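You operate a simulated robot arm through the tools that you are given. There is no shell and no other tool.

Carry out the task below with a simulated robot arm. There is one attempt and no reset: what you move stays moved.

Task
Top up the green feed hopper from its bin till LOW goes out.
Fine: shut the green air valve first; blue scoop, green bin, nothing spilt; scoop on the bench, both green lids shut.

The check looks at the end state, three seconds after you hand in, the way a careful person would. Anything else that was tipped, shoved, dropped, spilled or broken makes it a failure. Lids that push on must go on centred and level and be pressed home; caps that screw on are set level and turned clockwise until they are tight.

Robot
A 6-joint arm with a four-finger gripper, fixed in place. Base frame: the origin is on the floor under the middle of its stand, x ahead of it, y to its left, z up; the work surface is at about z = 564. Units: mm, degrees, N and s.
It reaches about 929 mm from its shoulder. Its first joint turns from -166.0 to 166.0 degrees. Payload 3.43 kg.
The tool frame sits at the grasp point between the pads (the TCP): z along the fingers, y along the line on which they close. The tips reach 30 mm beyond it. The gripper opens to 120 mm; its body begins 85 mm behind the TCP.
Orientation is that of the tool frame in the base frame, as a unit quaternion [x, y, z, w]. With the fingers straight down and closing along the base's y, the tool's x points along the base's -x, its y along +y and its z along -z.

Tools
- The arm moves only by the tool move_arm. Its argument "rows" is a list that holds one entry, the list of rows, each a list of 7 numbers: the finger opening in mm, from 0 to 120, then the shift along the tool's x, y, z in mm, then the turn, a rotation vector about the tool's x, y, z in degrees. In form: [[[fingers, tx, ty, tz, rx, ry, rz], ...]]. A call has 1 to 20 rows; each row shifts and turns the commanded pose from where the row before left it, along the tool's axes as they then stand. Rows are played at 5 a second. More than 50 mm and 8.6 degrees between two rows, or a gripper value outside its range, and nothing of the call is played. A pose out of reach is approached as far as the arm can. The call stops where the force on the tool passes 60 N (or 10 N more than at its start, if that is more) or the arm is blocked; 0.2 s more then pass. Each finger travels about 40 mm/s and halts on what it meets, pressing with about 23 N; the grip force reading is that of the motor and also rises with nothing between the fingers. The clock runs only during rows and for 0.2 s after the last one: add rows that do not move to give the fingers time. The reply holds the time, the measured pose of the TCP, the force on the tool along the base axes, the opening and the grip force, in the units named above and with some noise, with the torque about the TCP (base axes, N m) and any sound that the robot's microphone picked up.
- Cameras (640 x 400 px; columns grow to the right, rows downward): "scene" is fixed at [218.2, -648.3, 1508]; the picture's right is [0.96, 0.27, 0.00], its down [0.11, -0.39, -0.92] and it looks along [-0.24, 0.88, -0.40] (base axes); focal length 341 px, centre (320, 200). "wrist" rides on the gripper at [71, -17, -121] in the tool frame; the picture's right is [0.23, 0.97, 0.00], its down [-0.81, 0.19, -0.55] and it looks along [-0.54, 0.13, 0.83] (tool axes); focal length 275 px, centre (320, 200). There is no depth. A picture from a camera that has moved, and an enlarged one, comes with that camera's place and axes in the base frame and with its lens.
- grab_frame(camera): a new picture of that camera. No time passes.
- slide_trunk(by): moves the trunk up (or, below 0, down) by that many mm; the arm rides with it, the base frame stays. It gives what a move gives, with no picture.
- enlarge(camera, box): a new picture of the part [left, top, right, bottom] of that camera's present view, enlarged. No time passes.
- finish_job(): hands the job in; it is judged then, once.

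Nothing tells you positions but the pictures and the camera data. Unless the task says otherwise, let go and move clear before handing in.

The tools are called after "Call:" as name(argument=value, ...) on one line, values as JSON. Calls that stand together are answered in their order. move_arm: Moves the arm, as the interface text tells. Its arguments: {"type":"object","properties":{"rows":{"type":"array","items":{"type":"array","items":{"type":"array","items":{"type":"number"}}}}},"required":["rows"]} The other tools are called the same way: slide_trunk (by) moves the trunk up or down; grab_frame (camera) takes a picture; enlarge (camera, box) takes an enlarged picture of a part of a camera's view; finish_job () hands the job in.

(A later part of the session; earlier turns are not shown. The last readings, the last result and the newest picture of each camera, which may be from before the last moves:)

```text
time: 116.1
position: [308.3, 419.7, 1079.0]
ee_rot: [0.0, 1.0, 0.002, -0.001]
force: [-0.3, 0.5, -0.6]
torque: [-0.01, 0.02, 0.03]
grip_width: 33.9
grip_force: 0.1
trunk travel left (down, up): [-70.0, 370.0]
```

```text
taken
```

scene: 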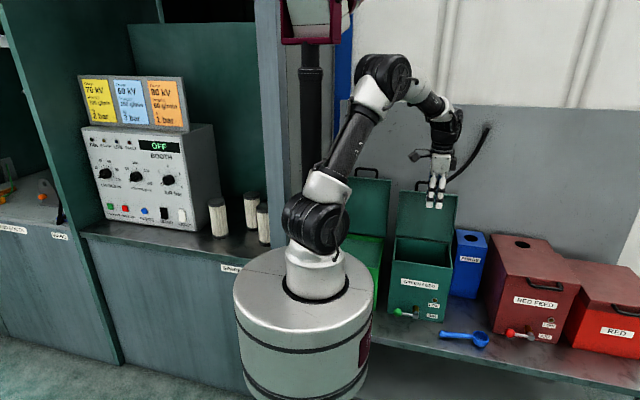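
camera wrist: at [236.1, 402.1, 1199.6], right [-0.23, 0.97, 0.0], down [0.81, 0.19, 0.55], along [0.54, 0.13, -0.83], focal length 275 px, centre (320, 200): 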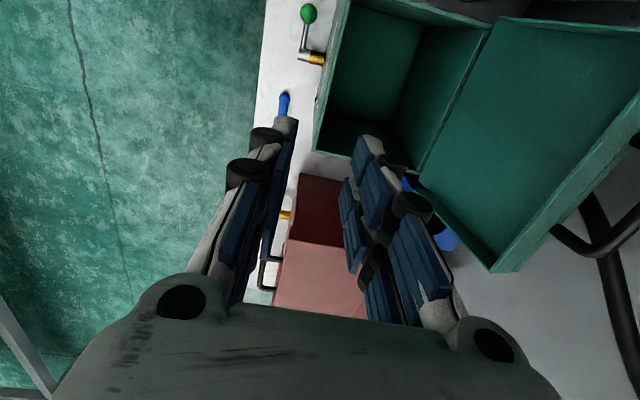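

Call:
move_arm(rows=[[[34, 0, 0, 0, -4, 0, 0], [34, 0, 0, 0, -7, 0, 0], [34, 0, 0, 0, -8, 0, 0], [34, 0, 0, 0, -8, 0, 0], [34, 0, 0, 0, -8, 0, 0], [34, 0, 0, 0, -7, 0, 0], [34, 0, 0, 0, -3, 0, 0], [34, 0, 15, 5, 0, 0, 0], [34, 0, 30, 11, 0, 0, 0], [34, 0, 35, 14, 0, 0, 0], [34, 0, 35, 14, 0, 0, 0], [34, 0, 20, 8, 0, 0, 0], [34, 0, 8, 2, 0, 0, 0], [34, 0, 0, 0, 0, 0, 0]]])

Call:
grab_frame(camera="wrist")

Call:
enlarge(camera="scene", box=[370, 120, 530, 320])

```text
time: 119.1
position: [307.8, 557.0, 1142.2]
ee_rot: [0.0, 0.923, 0.384, -0.001]
force: [-1.0, 0.2, 0.0]
torque: [-0.01, 0.02, 0.0]
grip_width: 34.1
grip_force: 0.1
trunk travel left (down, up): [-70.0, 370.0]
```

```text
taken
camera wrist: at [236.8, 460.5, 1216.0], right [-0.23, 0.69, 0.69], down [0.81, -0.26, 0.52], along [0.54, 0.68, -0.5], focal length 275 px, centre (320, 200)
```

wrist: 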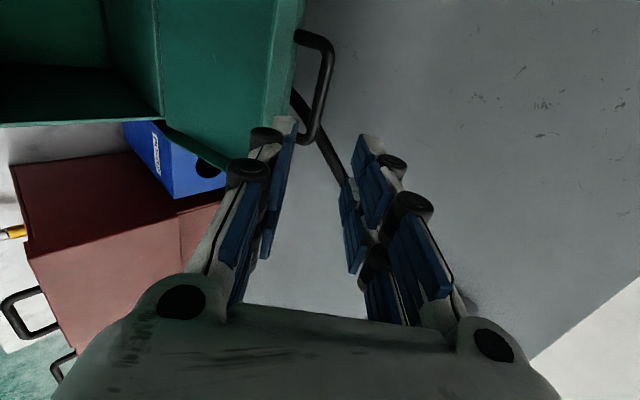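

```text
2.00 times, centred on (450, 220) of scene
camera zoom: at [218.2, -648.3, 1508.0], right [0.96, 0.27, 0.0], down [0.11, -0.39, -0.92], along [-0.24, 0.88, -0.4], focal length 681 px, centre (60, 160)
```

zoom: 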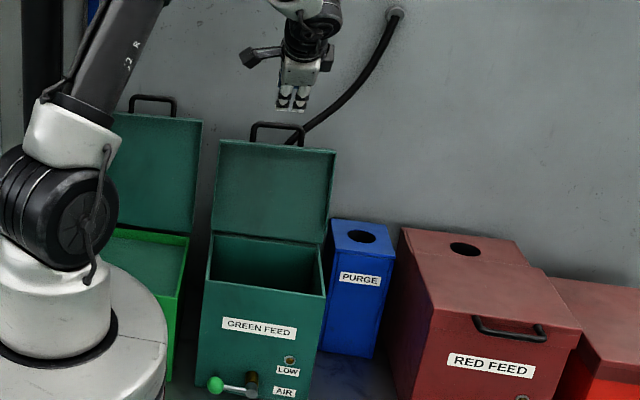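

Call:
move_arm(rows=[[[34, 0, 0, 12, 0, 0, 0], [34, 0, 0.5, 25, 0, 0, 0], [34, 0, 0.5, 30, 0, 0, 0], [34, 0, 0.6, 30, 0, 0, 0], [34, 0, 0, 20, 0, 0, 0], [34, 0, 0, 12, 0, 0, 0], [34, 0, 0, 8, 0, 0, 0], [34, 0, 0, 0, 0, 0, 0]]])

Call:
grab_frame(camera="wrist")

Call:
enlarge(camera="wrist", box=[200, 20, 440, 200])

```text
time: 120.9
position: [308.1, 657.7, 1046.4]
ee_rot: [-0.001, 0.923, 0.384, -0.001]
force: [0.1, 0.4, -0.1]
torque: [-0.01, -0.03, -0.02]
grip_width: 34.0
grip_force: 0.2
trunk travel left (down, up): [-70.0, 370.0]
```

```text
taken
camera wrist: at [236.4, 558.5, 1120.8], right [-0.23, 0.69, 0.69], down [0.81, -0.26, 0.52], along [0.54, 0.68, -0.5], focal length 275 px, centre (320, 200)
```

wrist: 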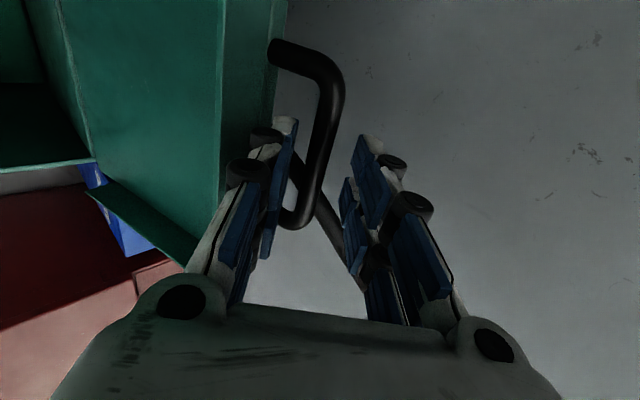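

```text
2.22 times, centred on (320, 110) of wrist
camera zoom: at [236.4, 558.5, 1120.8], right [-0.23, 0.69, 0.69], down [0.81, -0.26, 0.52], along [0.54, 0.68, -0.5], focal length 612 px, centre (320, 400)
```

zoom: 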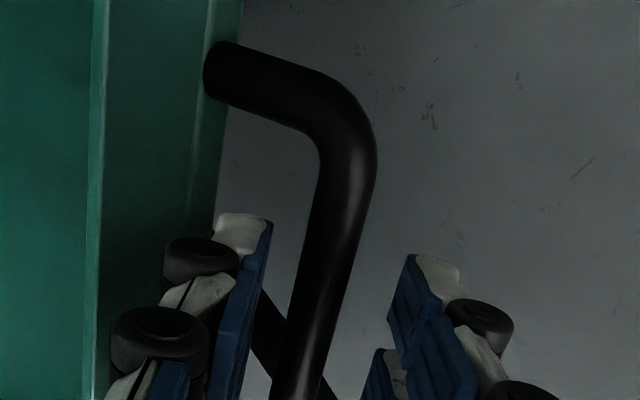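

The bar is between the fingers again. I'll centre and close loosely around it, then bring the lid forward along its arc.

Call:
move_arm(rows=[[[30, 0, -2.5, 0, 0, 0, 0], [20, 0, 0, 0, 0, 0, 0], [18, 0, 0, 0, 0, 0, 0], [18, 0, -4, -6.5, 0, 0, 0], [18, 0, -8, -13, 0, 0, 0], [18, 0, -9, -11.3, 0, 0, 0], [18, 0, -9, -11.3, 0, 0, 0], [18, 0, -10.4, -10, 0, 0, 0], [18, 0, -10.5, -10, 0, 0, 0], [18, 0, 0, 0, 0, 0, 0]]])

Call:
grab_frame(camera="wrist")

Call:
enlarge(camera="scene", box=[370, 120, 530, 320])

```text
time: 123.1
position: [309.1, 574.2, 1051.7]
ee_rot: [-0.001, 0.923, 0.384, -0.001]
force: [-0.4, 0.1, 0.4]
torque: [0.01, 0.03, 0.01]
grip_width: 18.1
grip_force: 0.3
trunk travel left (down, up): [-70.0, 370.0]
```

```text
taken
camera wrist: at [236.7, 477.0, 1125.5], right [-0.23, 0.69, 0.69], down [0.81, -0.26, 0.52], along [0.54, 0.68, -0.5], focal length 275 px, centre (320, 200)
```

wrist: 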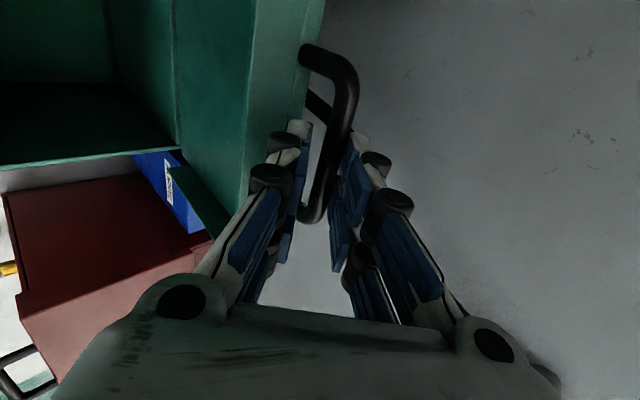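

```text
2.00 times, centred on (450, 220) of scene
camera zoom: at [218.2, -648.3, 1508.0], right [0.96, 0.27, 0.0], down [0.11, -0.39, -0.92], along [-0.24, 0.88, -0.4], focal length 681 px, centre (60, 160)
```

zoom: 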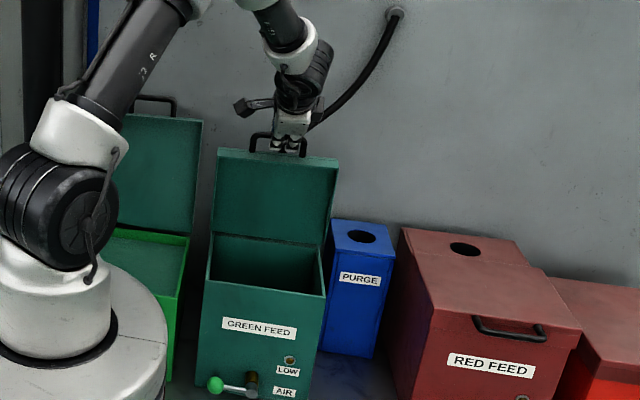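

Call:
move_arm(rows=[[[18, 0, -11.7, -9, 0, 0, 0], [18, 0, -11.7, -8.2, 0, 0, 0], [18, 0, -12.7, -7.5, 0, 0, 0], [18, 0, -12.7, -6.6, 0, 0, 0], [18, 0, -13.4, -5.7, 0, 0, 0], [18, 0, -13.4, -4.9, 0, 0, 0], [18, 0, -14, -3.9, 0, 0, 0], [18, 0, -14, -3.0, 0, 0, 0], [18, 0, -14.4, -2.1, 0, 0, 0], [18, 0, -14.4, -1.2, 0, 0, 0], [18, 0, -14.5, -0.2, 0, 0, 0], [18, 0, -14.5, 0.7, 0, 0, 0], [18, 0, 0, 0, 0, 0, 0]]])

Call:
grab_frame(camera="wrist")

Call:
enlarge(camera="scene", box=[370, 140, 530, 340])

```text
time: 125.9
position: [309.3, 424.2, 974.5]
ee_rot: [0.001, 0.923, 0.385, 0.0]
force: [-1.1, 0.4, -0.3]
torque: [-0.01, 0.01, 0.01]
grip_width: 18.3
grip_force: 0.0
trunk travel left (down, up): [-70.0, 370.0]
```

```text
taken
camera wrist: at [237.2, 326.5, 1048.1], right [-0.23, 0.69, 0.69], down [0.81, -0.26, 0.52], along [0.54, 0.68, -0.5], focal length 275 px, centre (320, 200)
```

wrist: 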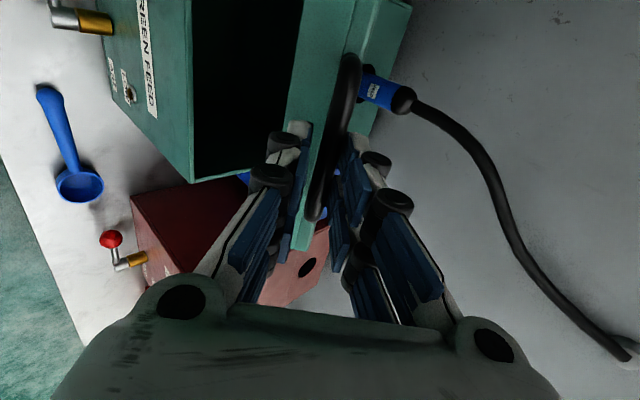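

```text
2.00 times, centred on (450, 240) of scene
camera zoom: at [218.2, -648.3, 1508.0], right [0.96, 0.27, 0.0], down [0.11, -0.39, -0.92], along [-0.24, 0.88, -0.4], focal length 681 px, centre (60, 120)
```

zoom: 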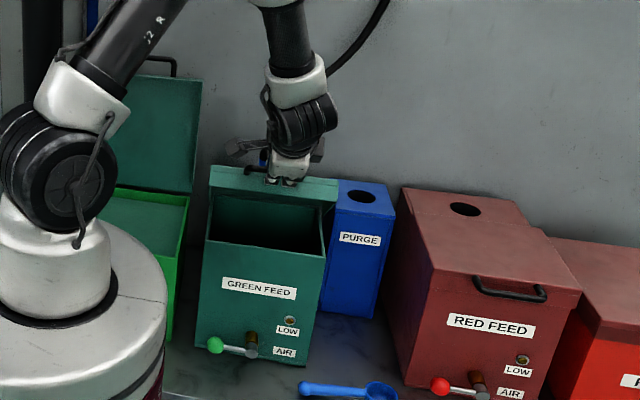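

Call:
move_arm(rows=[[[18, 0, -14.3, 1.7, 0, 0, 0], [18, 0, -14.3, 2.7, 0, 0, 0], [18, 0, -13.9, 3.6, 0, 0, 0], [18, 0, -13.9, 4.5, 0, 0, 0], [18, 0, -13.2, 5.4, 0, 0, 0], [18, 0, -13.2, 6.2, 0, 0, 0], [18, 0, -12.4, 7, 0, 0, 0], [18, 0, -12.4, 7.9, 0, 0, 0], [18, 0, -11.3, 8.6, 0, 0, 0], [18, 0, 0, 0, 0, 0, 0]]])

Call:
grab_frame(camera="wrist")

Call:
enlarge(camera="scene", box=[370, 160, 530, 340])

```text
time: 128.1
position: [308.0, 373.9, 856.3]
ee_rot: [-0.001, 0.923, 0.384, -0.001]
force: [-0.6, -0.6, -1.1]
torque: [-0.04, -0.01, -0.01]
grip_width: 18.4
grip_force: 0.5
trunk travel left (down, up): [-70.0, 370.0]
```

```text
taken
camera wrist: at [236.5, 276.7, 930.0], right [-0.23, 0.69, 0.69], down [0.81, -0.26, 0.52], along [0.54, 0.68, -0.5], focal length 275 px, centre (320, 200)
```

wrist: 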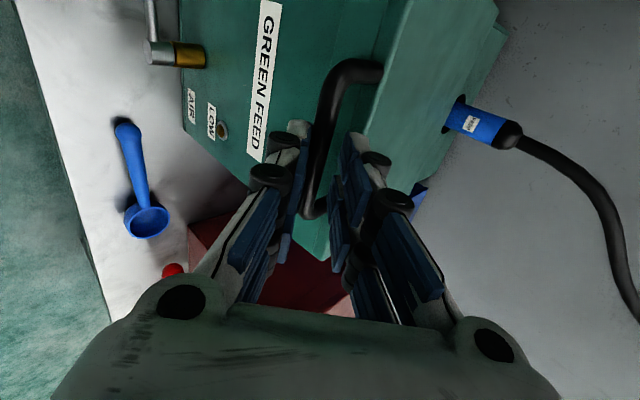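

```text
2.22 times, centred on (450, 250) of scene
camera zoom: at [218.2, -648.3, 1508.0], right [0.96, 0.27, 0.0], down [0.11, -0.39, -0.92], along [-0.24, 0.88, -0.4], focal length 757 px, centre (31, 89)
```

zoom: 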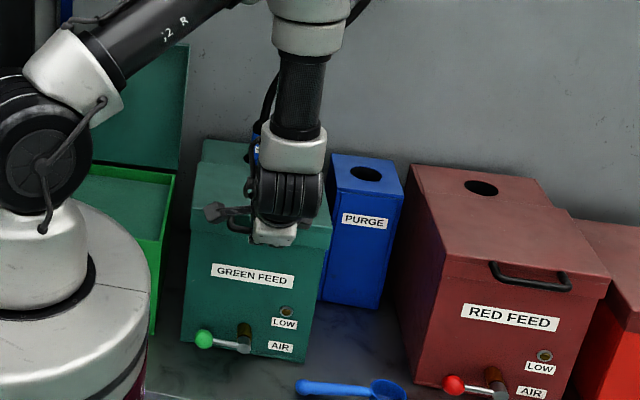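

Call:
move_arm(rows=[[[18, 0, -8, 7, 0, 0, 0], [18, 0, -7, 6.5, 0, 0, 0], [18, 0, -4, 3.8, 0, 0, 0], [18, 0, -2, 2, 0, 0, 0], [18, 0, 0, 0, 0, 0, 0]]])

Call:
grab_frame(camera="wrist")

Call:
enlarge(camera="scene", box=[370, 190, 490, 320])

```text
time: 129.3
position: [308.1, 374.0, 828.4]
ee_rot: [-0.001, 0.923, 0.385, 0.0]
force: [-0.1, 1.3, 2.4]
torque: [0.04, -0.1, 0.03]
grip_width: 19.6
grip_force: 0.5
trunk travel left (down, up): [-70.0, 370.0]
```

```text
taken
camera wrist: at [236.6, 276.3, 901.8], right [-0.23, 0.68, 0.69], down [0.81, -0.26, 0.52], along [0.54, 0.68, -0.5], focal length 275 px, centre (320, 200)
```

wrist: 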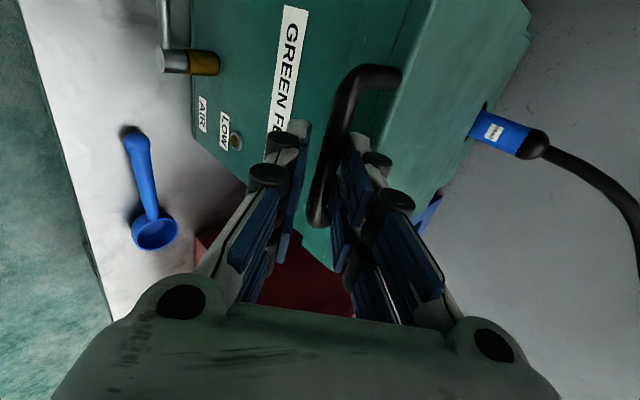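

```text
3.08 times, centred on (430, 255) of scene
camera zoom: at [218.2, -648.3, 1508.0], right [0.96, 0.27, 0.0], down [0.11, -0.39, -0.92], along [-0.24, 0.88, -0.4], focal length 1048 px, centre (-18, 31)
```

zoom: 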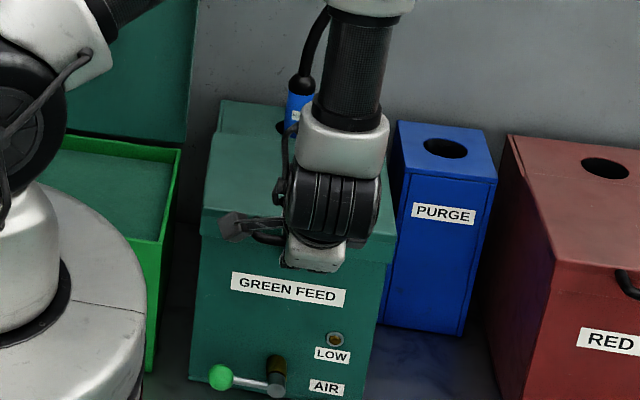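

The lid is down (slight upward force). I'll press lightly, then open and withdraw.

Call:
move_arm(rows=[[[18, 0, -2.5, 2.5, 0, 0, 0], [18, 0, 0, 0, 0, 0, 0], [18, 0, 2.5, -2.5, 0, 0, 0], [26, 0, 1, -1, 0, 0, 0], [34, 0, 0, 0, 0, 0, 0], [34, 0, 0, -10, 0, 0, 0], [34, 0, 0, -20, 0, 0, 0], [34, 0, 0, -30, 0, 0, 0], [34, 0, 0, -35, 0, 0, 0], [34, 0, 0, 0, 0, 0, 0]]])

Call:
grab_frame(camera="wrist")

Call:
enlarge(camera="scene", box=[360, 190, 500, 350])

```text
time: 131.5
position: [307.9, 305.2, 896.6]
ee_rot: [0.0, 0.923, 0.384, -0.001]
force: [1.0, 0.5, -0.8]
torque: [0.01, -0.03, -0.01]
grip_width: 34.1
grip_force: 0.0
trunk travel left (down, up): [-70.0, 370.0]
```

```text
taken
camera wrist: at [236.7, 207.8, 971.3], right [-0.23, 0.69, 0.69], down [0.81, -0.26, 0.52], along [0.54, 0.68, -0.5], focal length 275 px, centre (320, 200)
```

wrist: 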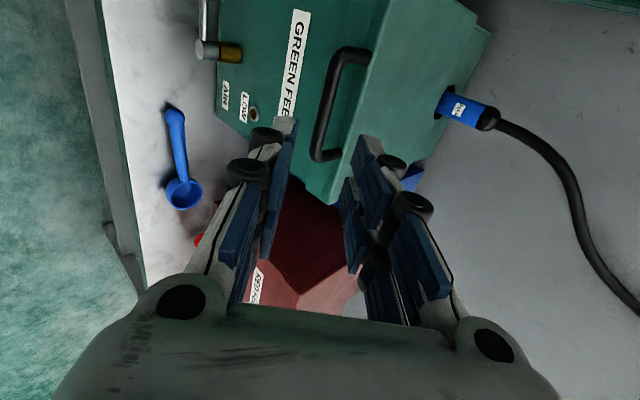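

```text
2.50 times, centred on (430, 270) of scene
camera zoom: at [218.2, -648.3, 1508.0], right [0.96, 0.27, 0.0], down [0.11, -0.39, -0.92], along [-0.24, 0.88, -0.4], focal length 852 px, centre (45, 25)
```

zoom: 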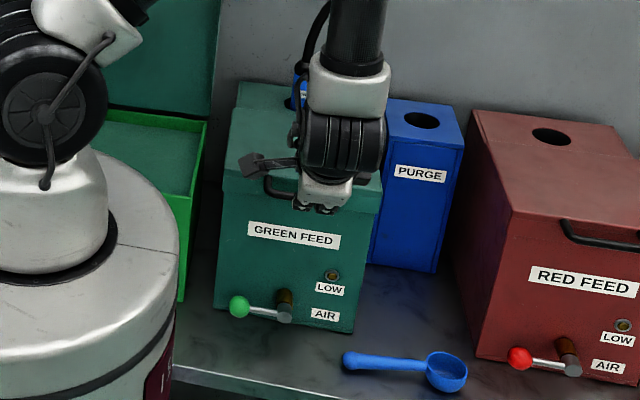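

The hopper is shut with LOW out and the lever shut. Now for the bin lid: its handle bar is at about x −12…84, y 746, z 1036. I'll approach with the fingers at 45° and leaning 25° toward −x so the wrist stays clear of the pole.

Call:
move_arm(rows=[[[34, 5, 15, -10, 0, 0, 0], [34, 9, 28, -18, 0, 0, 0], [34, 11, 36, -23, 0, 0, 0], [34, 11, 36, -23, 0, 0, 0], [34, 11, 36, -23, 0, 0, 0], [34, 8, 24, -16, 0, 0, 0], [34, 3, 8, -6, 0, 3, 0], [34, 0, 0, 0, 0, 7, 0], [34, 0, 0, 0, 0, 8, 0], [34, 0, 0, 0, 0, 7, 0], [34, 0, 0, 0, 0, 0, 0]]])

Call:
grab_frame(camera="wrist")

Call:
grab_frame(camera="scene")

```text
time: 133.9
position: [250.4, 350.0, 1110.7]
ee_rot: [-0.083, 0.901, 0.375, -0.201]
force: [0.6, 0.3, 0.0]
torque: [-0.04, 0.02, 0.02]
grip_width: 33.9
grip_force: 0.1
trunk travel left (down, up): [-70.0, 370.0]
```

```text
taken
camera wrist: at [236.9, 239.0, 1197.1], right [-0.21, 0.62, 0.76], down [0.97, 0.02, 0.25], along [0.13, 0.79, -0.6], focal length 275 px, centre (320, 200)
```

wrist: 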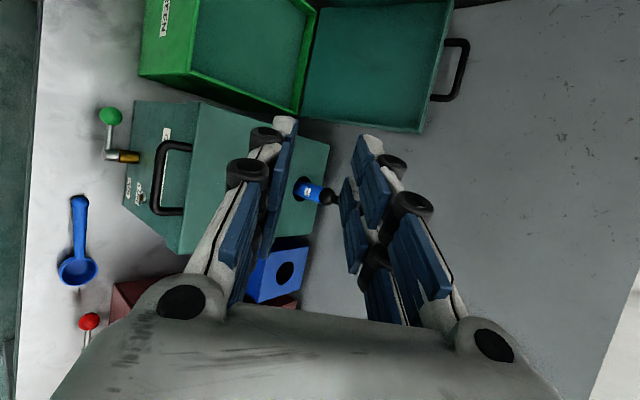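

```text
taken
```

scene: 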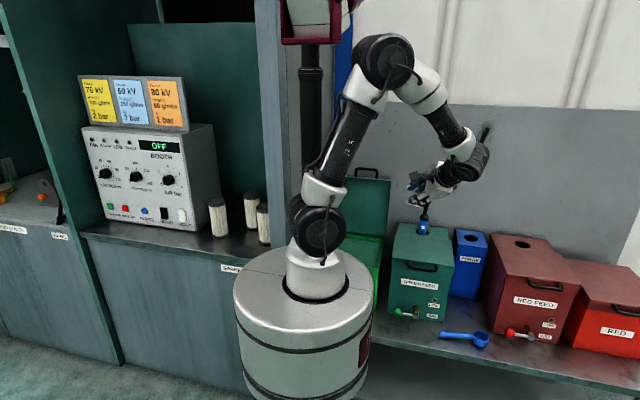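

Call:
enlarge(camera="wrist", box=[280, 0, 500, 140])

Call:
enlarge(camera="scene", box=[330, 150, 410, 220])

```text
2.86 times, centred on (390, 70) of wrist
camera zoom: at [236.9, 239.0, 1197.1], right [-0.21, 0.62, 0.76], down [0.97, 0.02, 0.25], along [0.13, 0.79, -0.6], focal length 786 px, centre (120, 571)
```

zoom: 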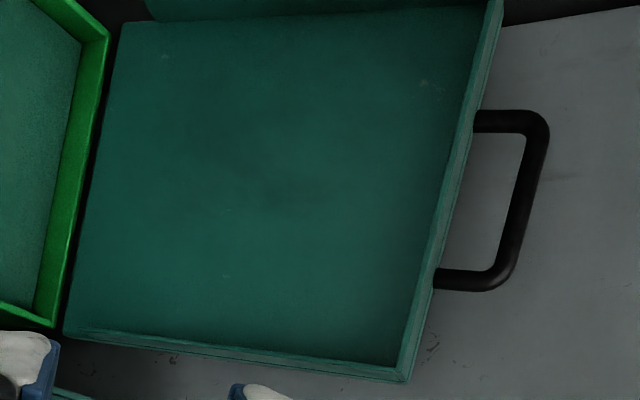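

```text
5.71 times, centred on (370, 185) of scene
camera zoom: at [218.2, -648.3, 1508.0], right [0.96, 0.27, 0.0], down [0.11, -0.39, -0.92], along [-0.24, 0.88, -0.4], focal length 1946 px, centre (34, 286)
```

zoom: 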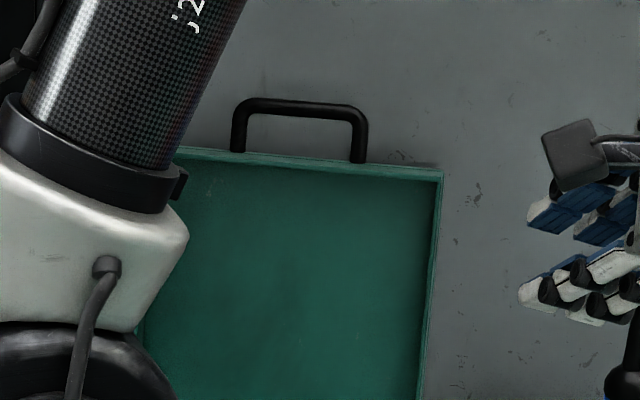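

From the two views, the bin lid's handle bar is at x 8–89, y ≈ 723, z ≈ 1053, with the hinge near y ≈ 676, z ≈ 764. I'll move to a pre-approach point in line with the bar.

Call:
move_arm(rows=[[[30, 2, 9, 10, 0, 0, 0], [26, 4, 20, 22, 0, 0, 0], [26, 5, 27, 29, 0, 0, 0], [26, 5, 27, 29, 0, 0, 0], [26, 5, 27, 29, 0, 0, 0], [26, 5, 27, 29, 0, 0, 0], [26, 5, 27, 29, 0, 0, 0], [26, 5, 27, 29, 0, 0, 0], [26, 5, 20, 24, 0, 0, 0], [26, 2.6, 11, 12, 0, 0, 0], [26, 0, 0, 0, 0, 0, 0]]])

Call:
grab_frame(camera="wrist")

Call:
grab_frame(camera="scene")

```text
time: 136.3
position: [109.3, 651.3, 1127.0]
ee_rot: [-0.084, 0.901, 0.375, -0.201]
force: [-0.9, -0.7, -0.1]
torque: [0.05, 0.01, -0.02]
grip_width: 25.9
grip_force: 0.2
trunk travel left (down, up): [-70.0, 370.0]
```

```text
taken
camera wrist: at [94.7, 539.0, 1213.0], right [-0.21, 0.62, 0.76], down [0.97, 0.02, 0.25], along [0.13, 0.79, -0.6], focal length 275 px, centre (320, 200)
```

wrist: 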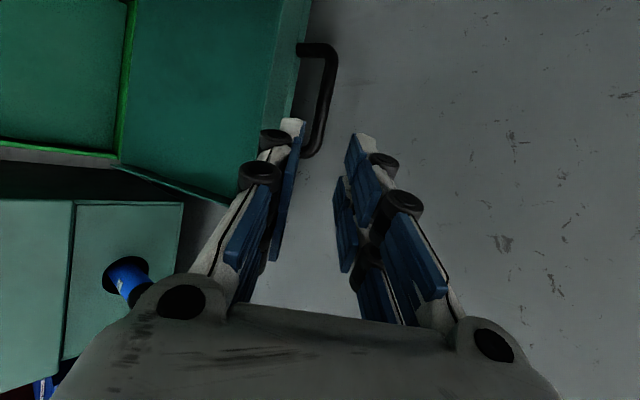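

```text
taken
```

scene: 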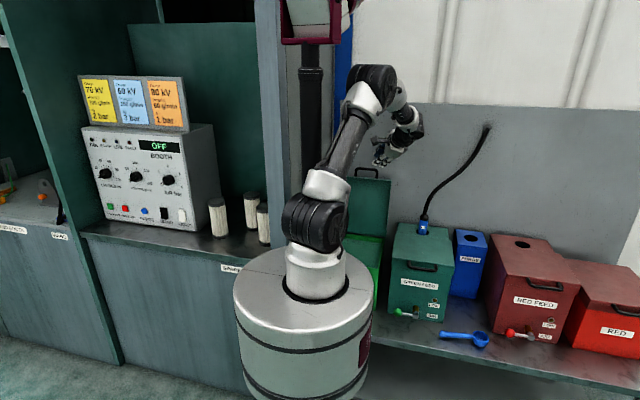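

Call:
move_arm(rows=[[[26, -0.5, 0.2, 12, 0, 0, 0], [26, -1, 0.3, 20, 0, 0, 0], [26, -1, 0.3, 20, 0, 0, 0], [26, -0.5, 0.2, 12, 0, 0, 0], [26, 0, 0, 0, 0, 0, 0]]])

Call:
grab_frame(camera="wrist")

Call:
enlarge(camera="wrist", box=[200, 20, 440, 200])

```text
time: 137.5
position: [84.0, 692.3, 1085.5]
ee_rot: [-0.083, 0.901, 0.376, -0.201]
force: [-0.4, -0.8, 0.7]
torque: [0.02, 0.01, 0.0]
grip_width: 26.0
grip_force: 0.1
trunk travel left (down, up): [-70.0, 370.0]
```

```text
taken
camera wrist: at [70.4, 581.2, 1172.4], right [-0.21, 0.62, 0.76], down [0.97, 0.02, 0.25], along [0.13, 0.79, -0.6], focal length 275 px, centre (320, 200)
```

wrist: 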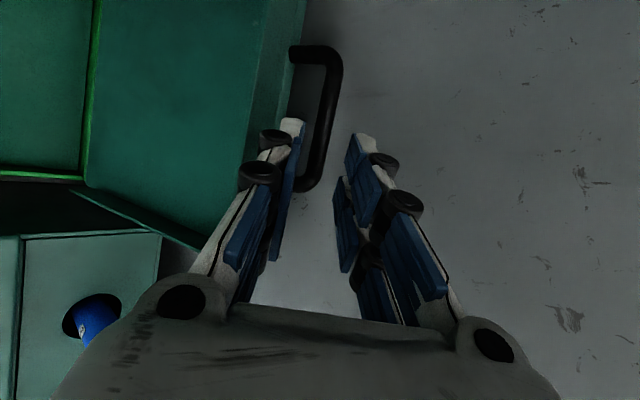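

```text
2.22 times, centred on (320, 110) of wrist
camera zoom: at [70.4, 581.2, 1172.4], right [-0.21, 0.62, 0.76], down [0.97, 0.02, 0.25], along [0.13, 0.79, -0.6], focal length 612 px, centre (320, 400)
```

zoom: 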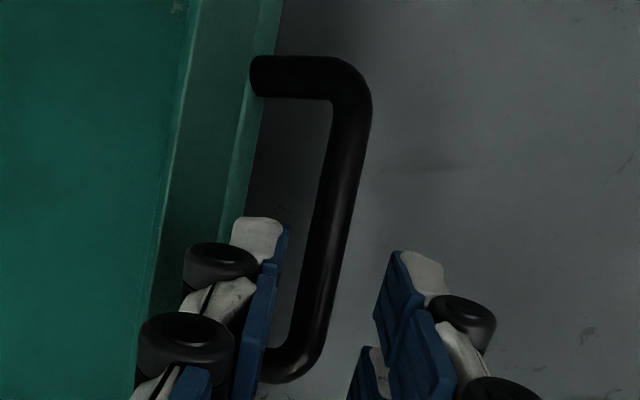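

Call:
move_arm(rows=[[[26, 7, 1.5, 4, 0, 0, 0], [26, 0, 0, 12, 0, 0, 0], [26, 0, 0, 14, 0, 0, 0], [26, 0, 0, 10, 0, 0, 0], [26, 0, 0, 5, 0, 0, 0], [26, 0, 0, 0, 0, 0, 0]]])

Call:
grab_frame(camera="wrist")

Call:
enlarge(camera="wrist", box=[200, 20, 440, 260])

Call:
enlarge(camera="scene", box=[330, 110, 440, 230])

```text
time: 138.9
position: [57.7, 720.0, 1058.9]
ee_rot: [-0.083, 0.901, 0.376, -0.201]
force: [-0.4, 0.8, -0.3]
torque: [0.01, -0.06, 0.01]
grip_width: 26.1
grip_force: 0.0
trunk travel left (down, up): [-70.0, 370.0]
```

```text
taken
camera wrist: at [45.0, 608.7, 1146.6], right [-0.21, 0.62, 0.76], down [0.97, 0.02, 0.25], along [0.13, 0.79, -0.6], focal length 275 px, centre (320, 200)
```

wrist: 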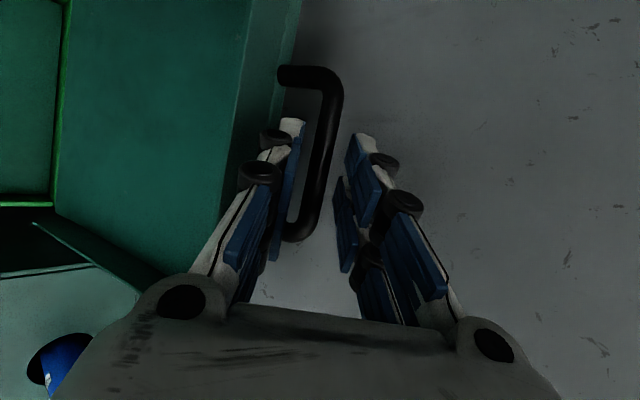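

```text
1.67 times, centred on (320, 140) of wrist
camera zoom: at [45.0, 608.7, 1146.6], right [-0.21, 0.62, 0.76], down [0.97, 0.02, 0.25], along [0.13, 0.79, -0.6], focal length 459 px, centre (320, 300)
```

zoom: 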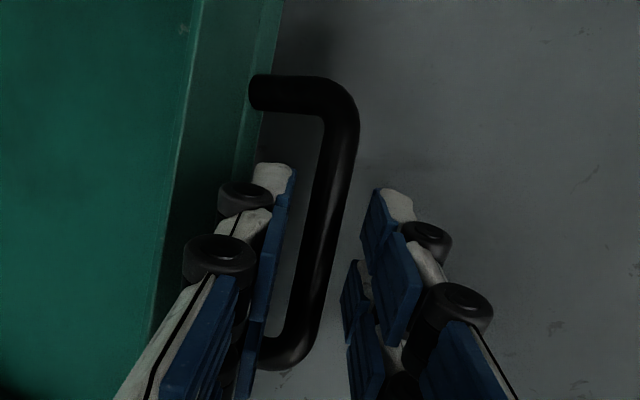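

```text
3.33 times, centred on (385, 170) of scene
camera zoom: at [218.2, -648.3, 1508.0], right [0.96, 0.27, 0.0], down [0.11, -0.39, -0.92], along [-0.24, 0.88, -0.4], focal length 1135 px, centre (103, 300)
```

zoom: 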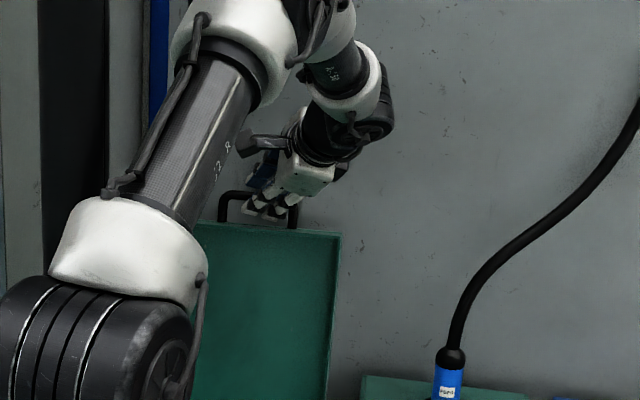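

The bar is between the fingers. I'll centre slightly, close to a loose cage and start bringing the bin lid forward past vertical.

Call:
move_arm(rows=[[[24, 0, -3.5, 0, 0, 0, 0], [20, 0, 0, 0, 0, 0, 0], [20, 2.4, -4.4, -5.3, 0, 0, 0], [20, 3.7, -6.5, -7.9, 0, 0, 0], [20, 3.7, -6.5, -7.8, 0, 0, 0], [20, 4, -8.5, -8.5, 0, 0, 0], [20, 4, -8.6, -8.5, 0, 0, 0], [20, 3.7, -9.3, -7.8, 0, 0, 0], [20, 3.6, -9.4, -7.8, 0, 0, 0], [20, 0, 0, 0, 0, 0, 0]]])

Call:
grab_frame(camera="wrist")

Call:
enlarge(camera="scene", box=[330, 110, 440, 260])

```text
time: 141.1
position: [58.4, 637.1, 1060.5]
ee_rot: [-0.084, 0.901, 0.375, -0.201]
force: [0.5, 1.4, -0.5]
torque: [-0.02, -0.03, -0.01]
grip_width: 20.0
grip_force: 0.4
trunk travel left (down, up): [-70.0, 370.0]
```

```text
taken
camera wrist: at [44.6, 526.2, 1147.9], right [-0.21, 0.62, 0.76], down [0.97, 0.02, 0.25], along [0.13, 0.79, -0.6], focal length 275 px, centre (320, 200)
```

wrist: 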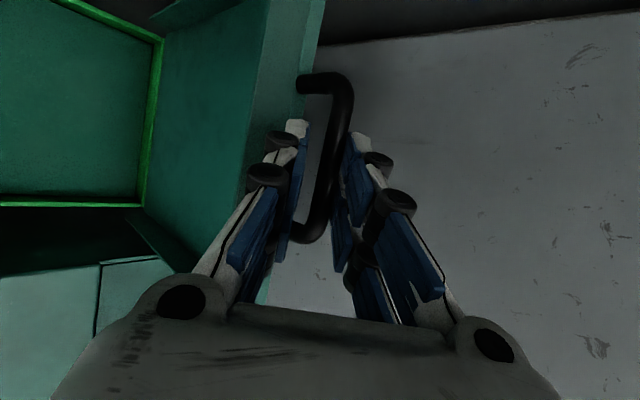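

```text
2.67 times, centred on (385, 185) of scene
camera zoom: at [218.2, -648.3, 1508.0], right [0.96, 0.27, 0.0], down [0.11, -0.39, -0.92], along [-0.24, 0.88, -0.4], focal length 908 px, centre (147, 240)
```

zoom: 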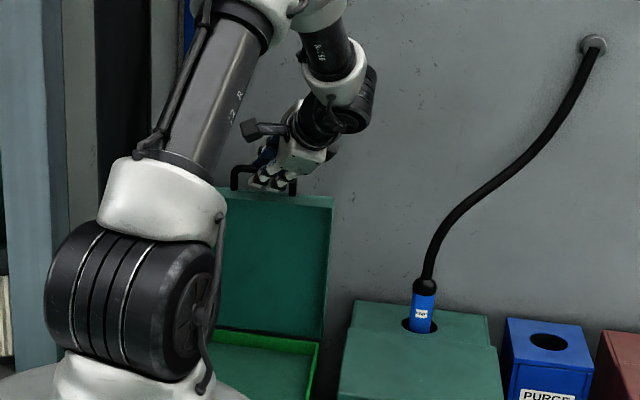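

Call:
move_arm(rows=[[[20, 3.3, -9.8, -7.3, 0, 0, 0], [20, 3.2, -10.2, -6.8, 0, 0, 0], [20, 3, -10.6, -6.4, 0, 0, 0], [20, 2.8, -10.9, -6, 0, 0, 0], [20, 2.6, -11.2, -5.6, 0, 0, 0], [20, 2.4, -11.4, -5.1, 0, 0, 0], [20, 2.1, -11.6, -4.6, 0, 0, 0], [20, 1.9, -11.8, -4.2, 0, 0, 0], [20, 1.7, -12, -3.7, 0, 0, 0], [20, 1.5, -12.2, -3.2, 0, 0, 0], [20, 0, 0, 0, 0, 0, 0]]])

Call:
grab_frame(camera="wrist")

Call:
enlarge(camera="scene", box=[330, 110, 440, 260])

```text
time: 143.5
position: [59.1, 516.1, 1019.5]
ee_rot: [-0.082, 0.902, 0.373, -0.202]
force: [0.0, 0.0, 0.3]
torque: [-0.03, 0.04, 0.02]
grip_width: 20.4
grip_force: 0.0
trunk travel left (down, up): [-70.0, 370.0]
```

```text
taken
camera wrist: at [45.0, 406.1, 1107.5], right [-0.21, 0.62, 0.76], down [0.97, 0.02, 0.24], along [0.13, 0.78, -0.61], focal length 275 px, centre (320, 200)
```

wrist: 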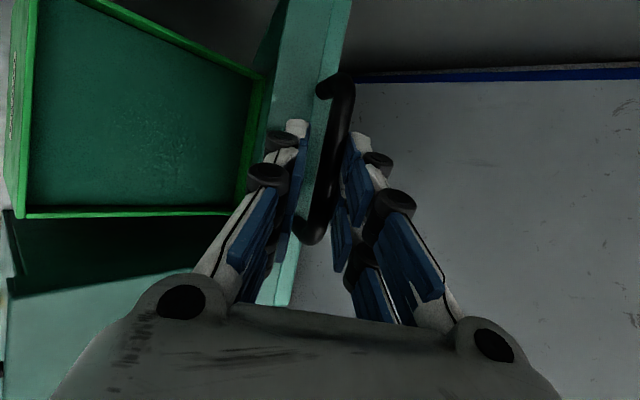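

```text
2.67 times, centred on (385, 185) of scene
camera zoom: at [218.2, -648.3, 1508.0], right [0.96, 0.27, 0.0], down [0.11, -0.39, -0.92], along [-0.24, 0.88, -0.4], focal length 908 px, centre (147, 240)
```

zoom: 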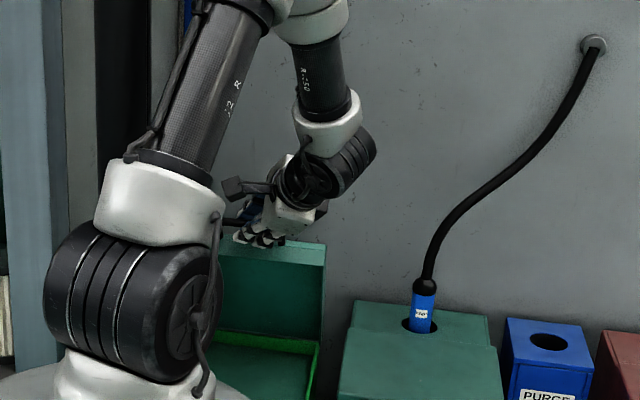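

The lid is at about 60° and following. I'll continue the arc to about 30°, steepening the fingers gradually so the wrist keeps clear of the drum.

Call:
move_arm(rows=[[[20, 1.25, -12.1, -2.68, 1.13, 0, 0.53], [20, 0.91, -12.28, -1.95, 1.13, 0, 0.53], [20, 0.56, -12.39, -1.2, 1.13, 0, 0.53], [20, 0.22, -12.45, -0.46, 1.13, 0, 0.53], [20, -0.14, -12.46, 0.3, 1.13, 0, 0.53], [20, -0.49, -12.42, 1.04, 1.13, 0, 0.53], [20, -0.83, -12.32, 1.78, 1.13, 0, 0.53], [20, -1.17, -12.17, 2.51, 1.13, 0, 0.53], [20, -1.51, -11.96, 3.24, 1.13, 0, 0.53], [20, -1.85, -11.7, 3.96, 1.13, 0, 0.53], [20, -2.17, -11.39, 4.65, 1.13, 0, 0.53], [20, -2.48, -11.03, 5.32, 1.13, 0, 0.53], [20, 0, 0, 0, 0, 0, 0]]])

Call:
grab_frame(camera="wrist")

Call:
grab_frame(camera="scene")

```text
time: 146.3
position: [58.8, 414.0, 916.6]
ee_rot: [-0.056, 0.943, 0.254, -0.209]
force: [0.7, -0.5, -1.0]
torque: [0.0, -0.04, 0.04]
grip_width: 20.4
grip_force: 0.6
trunk travel left (down, up): [-70.0, 370.0]
```

```text
taken
camera wrist: at [45.1, 329.0, 1029.6], right [-0.21, 0.79, 0.57], down [0.97, 0.09, 0.23], along [0.13, 0.6, -0.79], focal length 275 px, centre (320, 200)
```

wrist: 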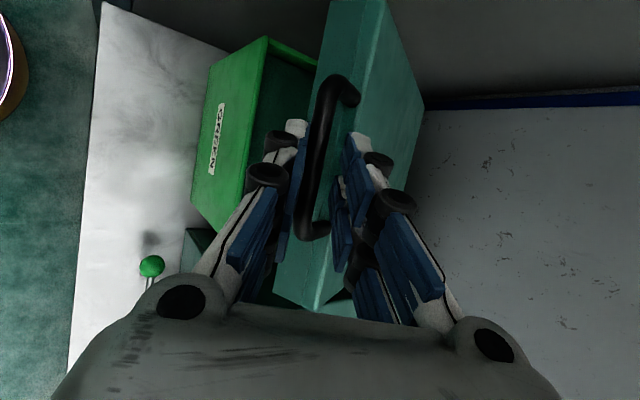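

```text
taken
```

scene: 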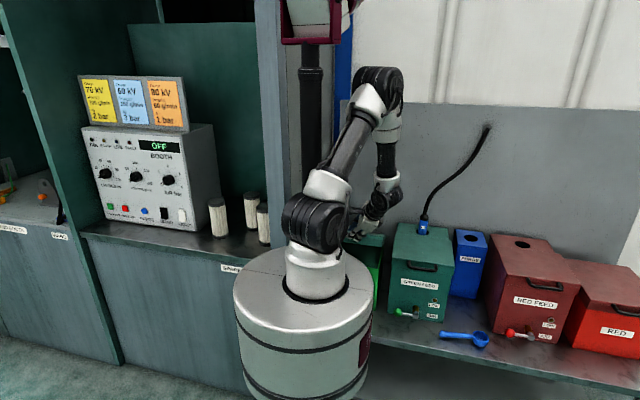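

Call:
move_arm(rows=[[[20, -2.79, -10.62, 5.97, 1.13, 0, 0.53], [20, -3.08, -10.17, 6.6, 1.13, 0, 0.53], [20, -3.36, -9.66, 7.2, 1.13, 0, 0.53], [20, -3.63, -9.13, 7.77, 1.13, 0, 0.53], [20, -3.87, -8.54, 8.29, 1.13, 0, 0.53], [20, -4.11, -7.92, 8.8, 1.13, 0, 0.53], [20, -4.32, -7.27, 9.26, 1.13, 0, 0.53], [20, -4.52, -6.59, 9.69, 1.13, 0, 0.53], [20, 0, 0, 0, 0, 0, 0]]])

Call:
grab_frame(camera="wrist")

Call:
enlarge(camera="scene", box=[330, 180, 450, 340])

```text
time: 148.3
position: [59.6, 381.2, 821.9]
ee_rot: [-0.039, 0.961, 0.171, -0.213]
force: [0.5, -1.1, -1.2]
torque: [-0.06, -0.02, -0.04]
grip_width: 20.9
grip_force: 0.9
trunk travel left (down, up): [-70.0, 370.0]
```

```text
taken
camera wrist: at [45.0, 317.7, 948.1], right [-0.21, 0.88, 0.43], down [0.97, 0.13, 0.21], along [0.13, 0.46, -0.88], focal length 275 px, centre (320, 200)
```

wrist: 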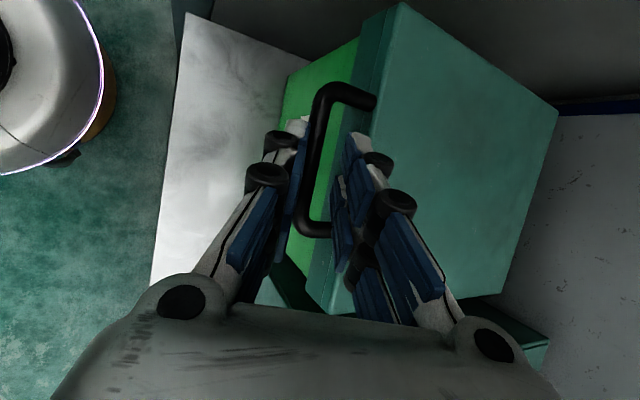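

```text
2.50 times, centred on (390, 260) of scene
camera zoom: at [218.2, -648.3, 1508.0], right [0.96, 0.27, 0.0], down [0.11, -0.39, -0.92], along [-0.24, 0.88, -0.4], focal length 852 px, centre (145, 50)
```

zoom: 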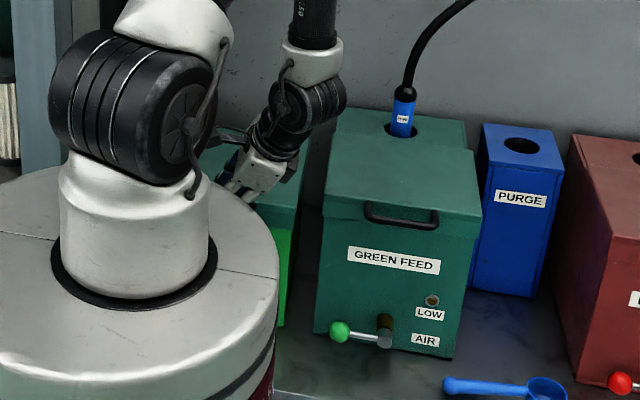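

Call:
move_arm(rows=[[[20, -4.68, -5.84, 10.03, 0, 0, 0], [20, -4.85, -5.34, 10.39, 0, 0, 0], [20, -3.2, -3.2, 7, 0, 0, 0], [20, -1.6, -1.5, 3.4, 0, 0, 0], [20, 0, 0, 0, 0, 0, 0]]])

Call:
grab_frame(camera="wrist")

Call:
enlarge(camera="scene", box=[330, 200, 450, 340])

```text
time: 149.5
position: [57.9, 378.8, 785.3]
ee_rot: [-0.038, 0.961, 0.172, -0.214]
force: [0.6, 0.6, -0.6]
torque: [-0.01, 0.04, 0.04]
grip_width: 20.2
grip_force: 0.1
trunk travel left (down, up): [-70.0, 370.0]
```

```text
taken
camera wrist: at [44.2, 314.8, 911.2], right [-0.21, 0.88, 0.43], down [0.97, 0.13, 0.21], along [0.13, 0.46, -0.88], focal length 275 px, centre (320, 200)
```

wrist: 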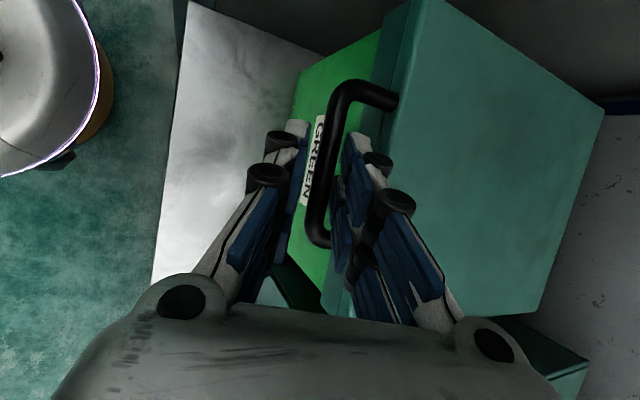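

```text
2.86 times, centred on (390, 270) of scene
camera zoom: at [218.2, -648.3, 1508.0], right [0.96, 0.27, 0.0], down [0.11, -0.39, -0.92], along [-0.24, 0.88, -0.4], focal length 973 px, centre (120, 0)
```

zoom: 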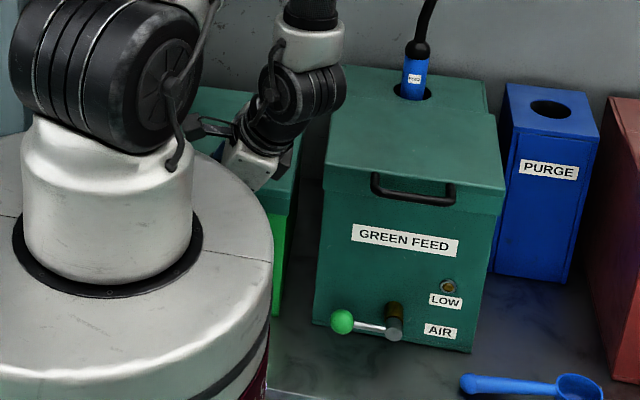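

The bin lid looks down: the fingers carry no weight now. I'll open, lift out of the handle and look at the closed bin.

Call:
move_arm(rows=[[[28, 0, 0, 0, 0, 0, 0], [34, 0, 0, 0, 0, 0, 0], [34, 3, 0, -6.5, 0, 0, 0], [34, 6, 0, -13, 0, 0, 0], [34, 9, 0, -19.5, 0, 0, 0], [34, 12, 0, -26, 0, 0, 0], [34, 12, 0, -26, 0, 0, 0], [34, 0, 0, -30, 0, 0, 0], [34, 0, 0, -30, 0, 0, 0], [34, 0, 0, 0, 0, 0, 0]]])

Call:
grab_frame(camera="wrist")

Call:
grab_frame(camera="scene")

```text
time: 151.7
position: [83.4, 326.1, 931.0]
ee_rot: [-0.038, 0.961, 0.171, -0.214]
force: [-0.1, 0.3, -0.1]
torque: [-0.03, 0.0, 0.0]
grip_width: 34.1
grip_force: 0.1
trunk travel left (down, up): [-70.0, 370.0]
```

```text
taken
camera wrist: at [70.0, 261.2, 1056.9], right [-0.21, 0.88, 0.43], down [0.97, 0.13, 0.21], along [0.13, 0.46, -0.88], focal length 275 px, centre (320, 200)
```

wrist: 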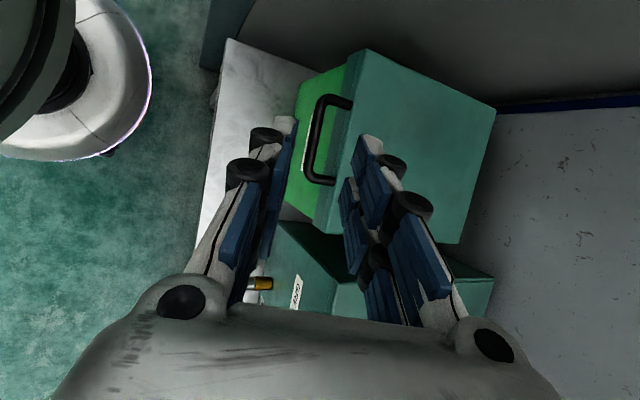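

```text
taken
```

scene: 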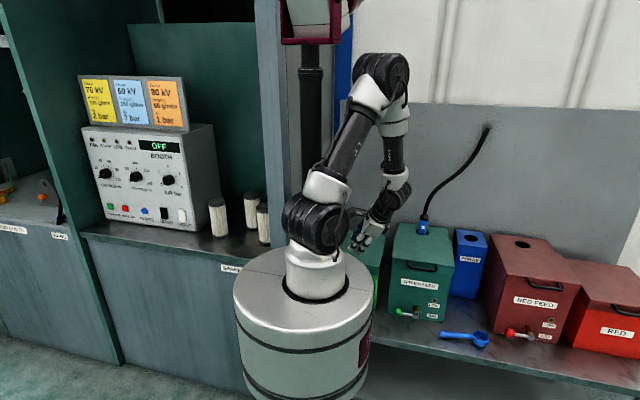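

Both lids look down. To be sure the bin lid is fully home, I'll close the fingers and press gently on its top near the front.

Call:
move_arm(rows=[[[20, -5, 8, 12, 0, 0, 0], [8, -10, 16, 26, 0, 0, 0], [0, -12, 20, 32, 0, 0, 0], [0, -12, 20, 32, 0, 0, 0], [0, -8, 12, 20, 0, 0, 0], [0, -2, 2, 5, 0, 0, 0], [0, -3.2, -2.8, 6.8, 0, 0, 0], [0, -2.4, -2.1, 5.1, 0, 0, 0], [0, 0, 0, 0, 0, 0, 0]]])

Call:
grab_frame(camera="wrist")

```text
time: 153.7
position: [75.2, 446.2, 816.3]
ee_rot: [-0.038, 0.961, 0.173, -0.213]
force: [0.6, 0.1, -0.6]
torque: [0.02, -0.02, -0.02]
grip_width: 0.0
grip_force: 22.7
trunk travel left (down, up): [-70.0, 370.0]
```

```text
taken
camera wrist: at [61.2, 381.0, 942.3], right [-0.21, 0.88, 0.43], down [0.97, 0.13, 0.21], along [0.13, 0.46, -0.88], focal length 275 px, centre (320, 200)
```

wrist: 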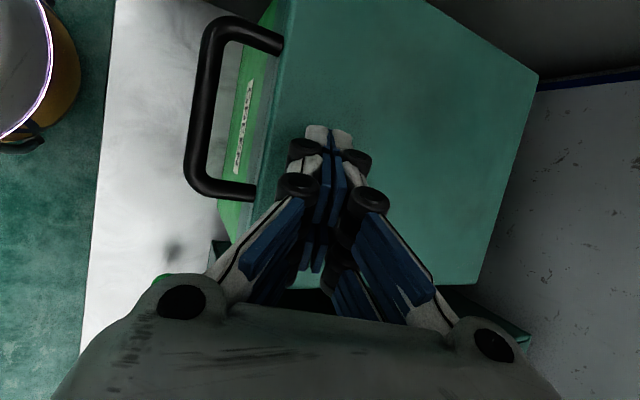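

Call:
move_arm(rows=[[[0, -1.6, -1.4, 3.4, 0, 0, 0], [0, -1.6, -1.4, 3.4, 0, 0, 0], [0, -1.2, -1, 2.5, 0, 0, 0], [0, -1.2, -1, 2.5, 0, 0, 0], [0, 0, 0, 0, 0, 0, 0]]])

```text
time: 154.7
position: [74.8, 445.5, 809.4]
ee_rot: [-0.039, 0.959, 0.177, -0.216]
force: [4.9, -18.9, 39.0]
torque: [-0.52, -0.57, -0.24]
grip_width: 0.0
grip_force: 23.1
trunk travel left (down, up): [-70.0, 370.0]
stopped in row 5: the force on the tool passed its limit at 63 N (the readings are from after the stop); the commanded pose is now the measured one
```

The lid is solid under the fingers at its closed height. I'll back off upward and move clear, then inspect everything.

Call:
move_arm(rows=[[[0, 2, 1.8, -4.3, 0, 0, 0], [0, 4, 3.4, -8.5, 0, 0, 0], [0, 8, 6.9, -17, 0, 0, 0], [0, 14, 12, -30, 0, 0, 0], [0, 14, 12, -30, 0, 0, 0], [0, 14, 12, -30, 0, 0, 0], [0, 14, 12, -30, 0, 0, 0], [0, 0, 0, -30, 0, 0, 0], [0, -20, 0, -30, 0, 0, 0], [0, -30, 0, -20, 0, 0, 0], [0, 0, 0, 0, 0, 0, 0]]])

Call:
grab_frame(camera="wrist")

Call:
grab_frame(camera="scene")

```text
time: 157.1
position: [155.4, 427.4, 1028.5]
ee_rot: [-0.038, 0.96, 0.176, -0.215]
force: [0.2, 0.8, 0.3]
torque: [-0.02, 0.01, -0.01]
grip_width: 0.0
grip_force: 23.2
trunk travel left (down, up): [-70.0, 370.0]
```

```text
taken
camera wrist: at [141.5, 361.9, 1154.7], right [-0.21, 0.88, 0.44], down [0.97, 0.12, 0.21], along [0.13, 0.47, -0.87], focal length 275 px, centre (320, 200)
```

wrist: 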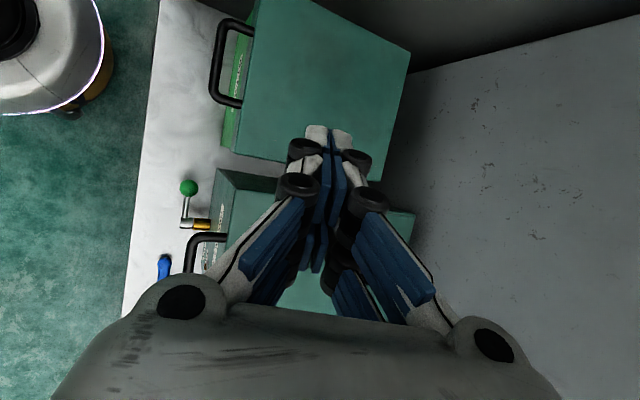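

```text
taken
```

scene: 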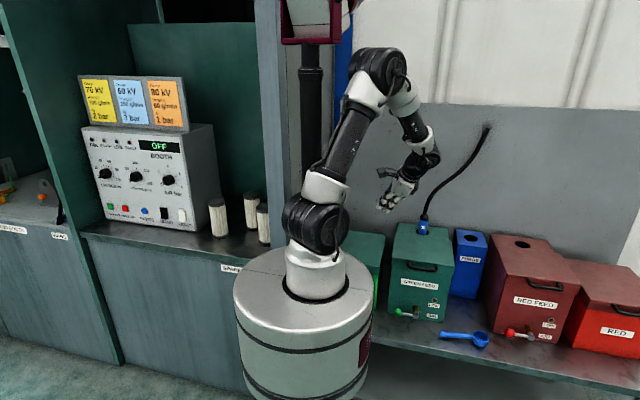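

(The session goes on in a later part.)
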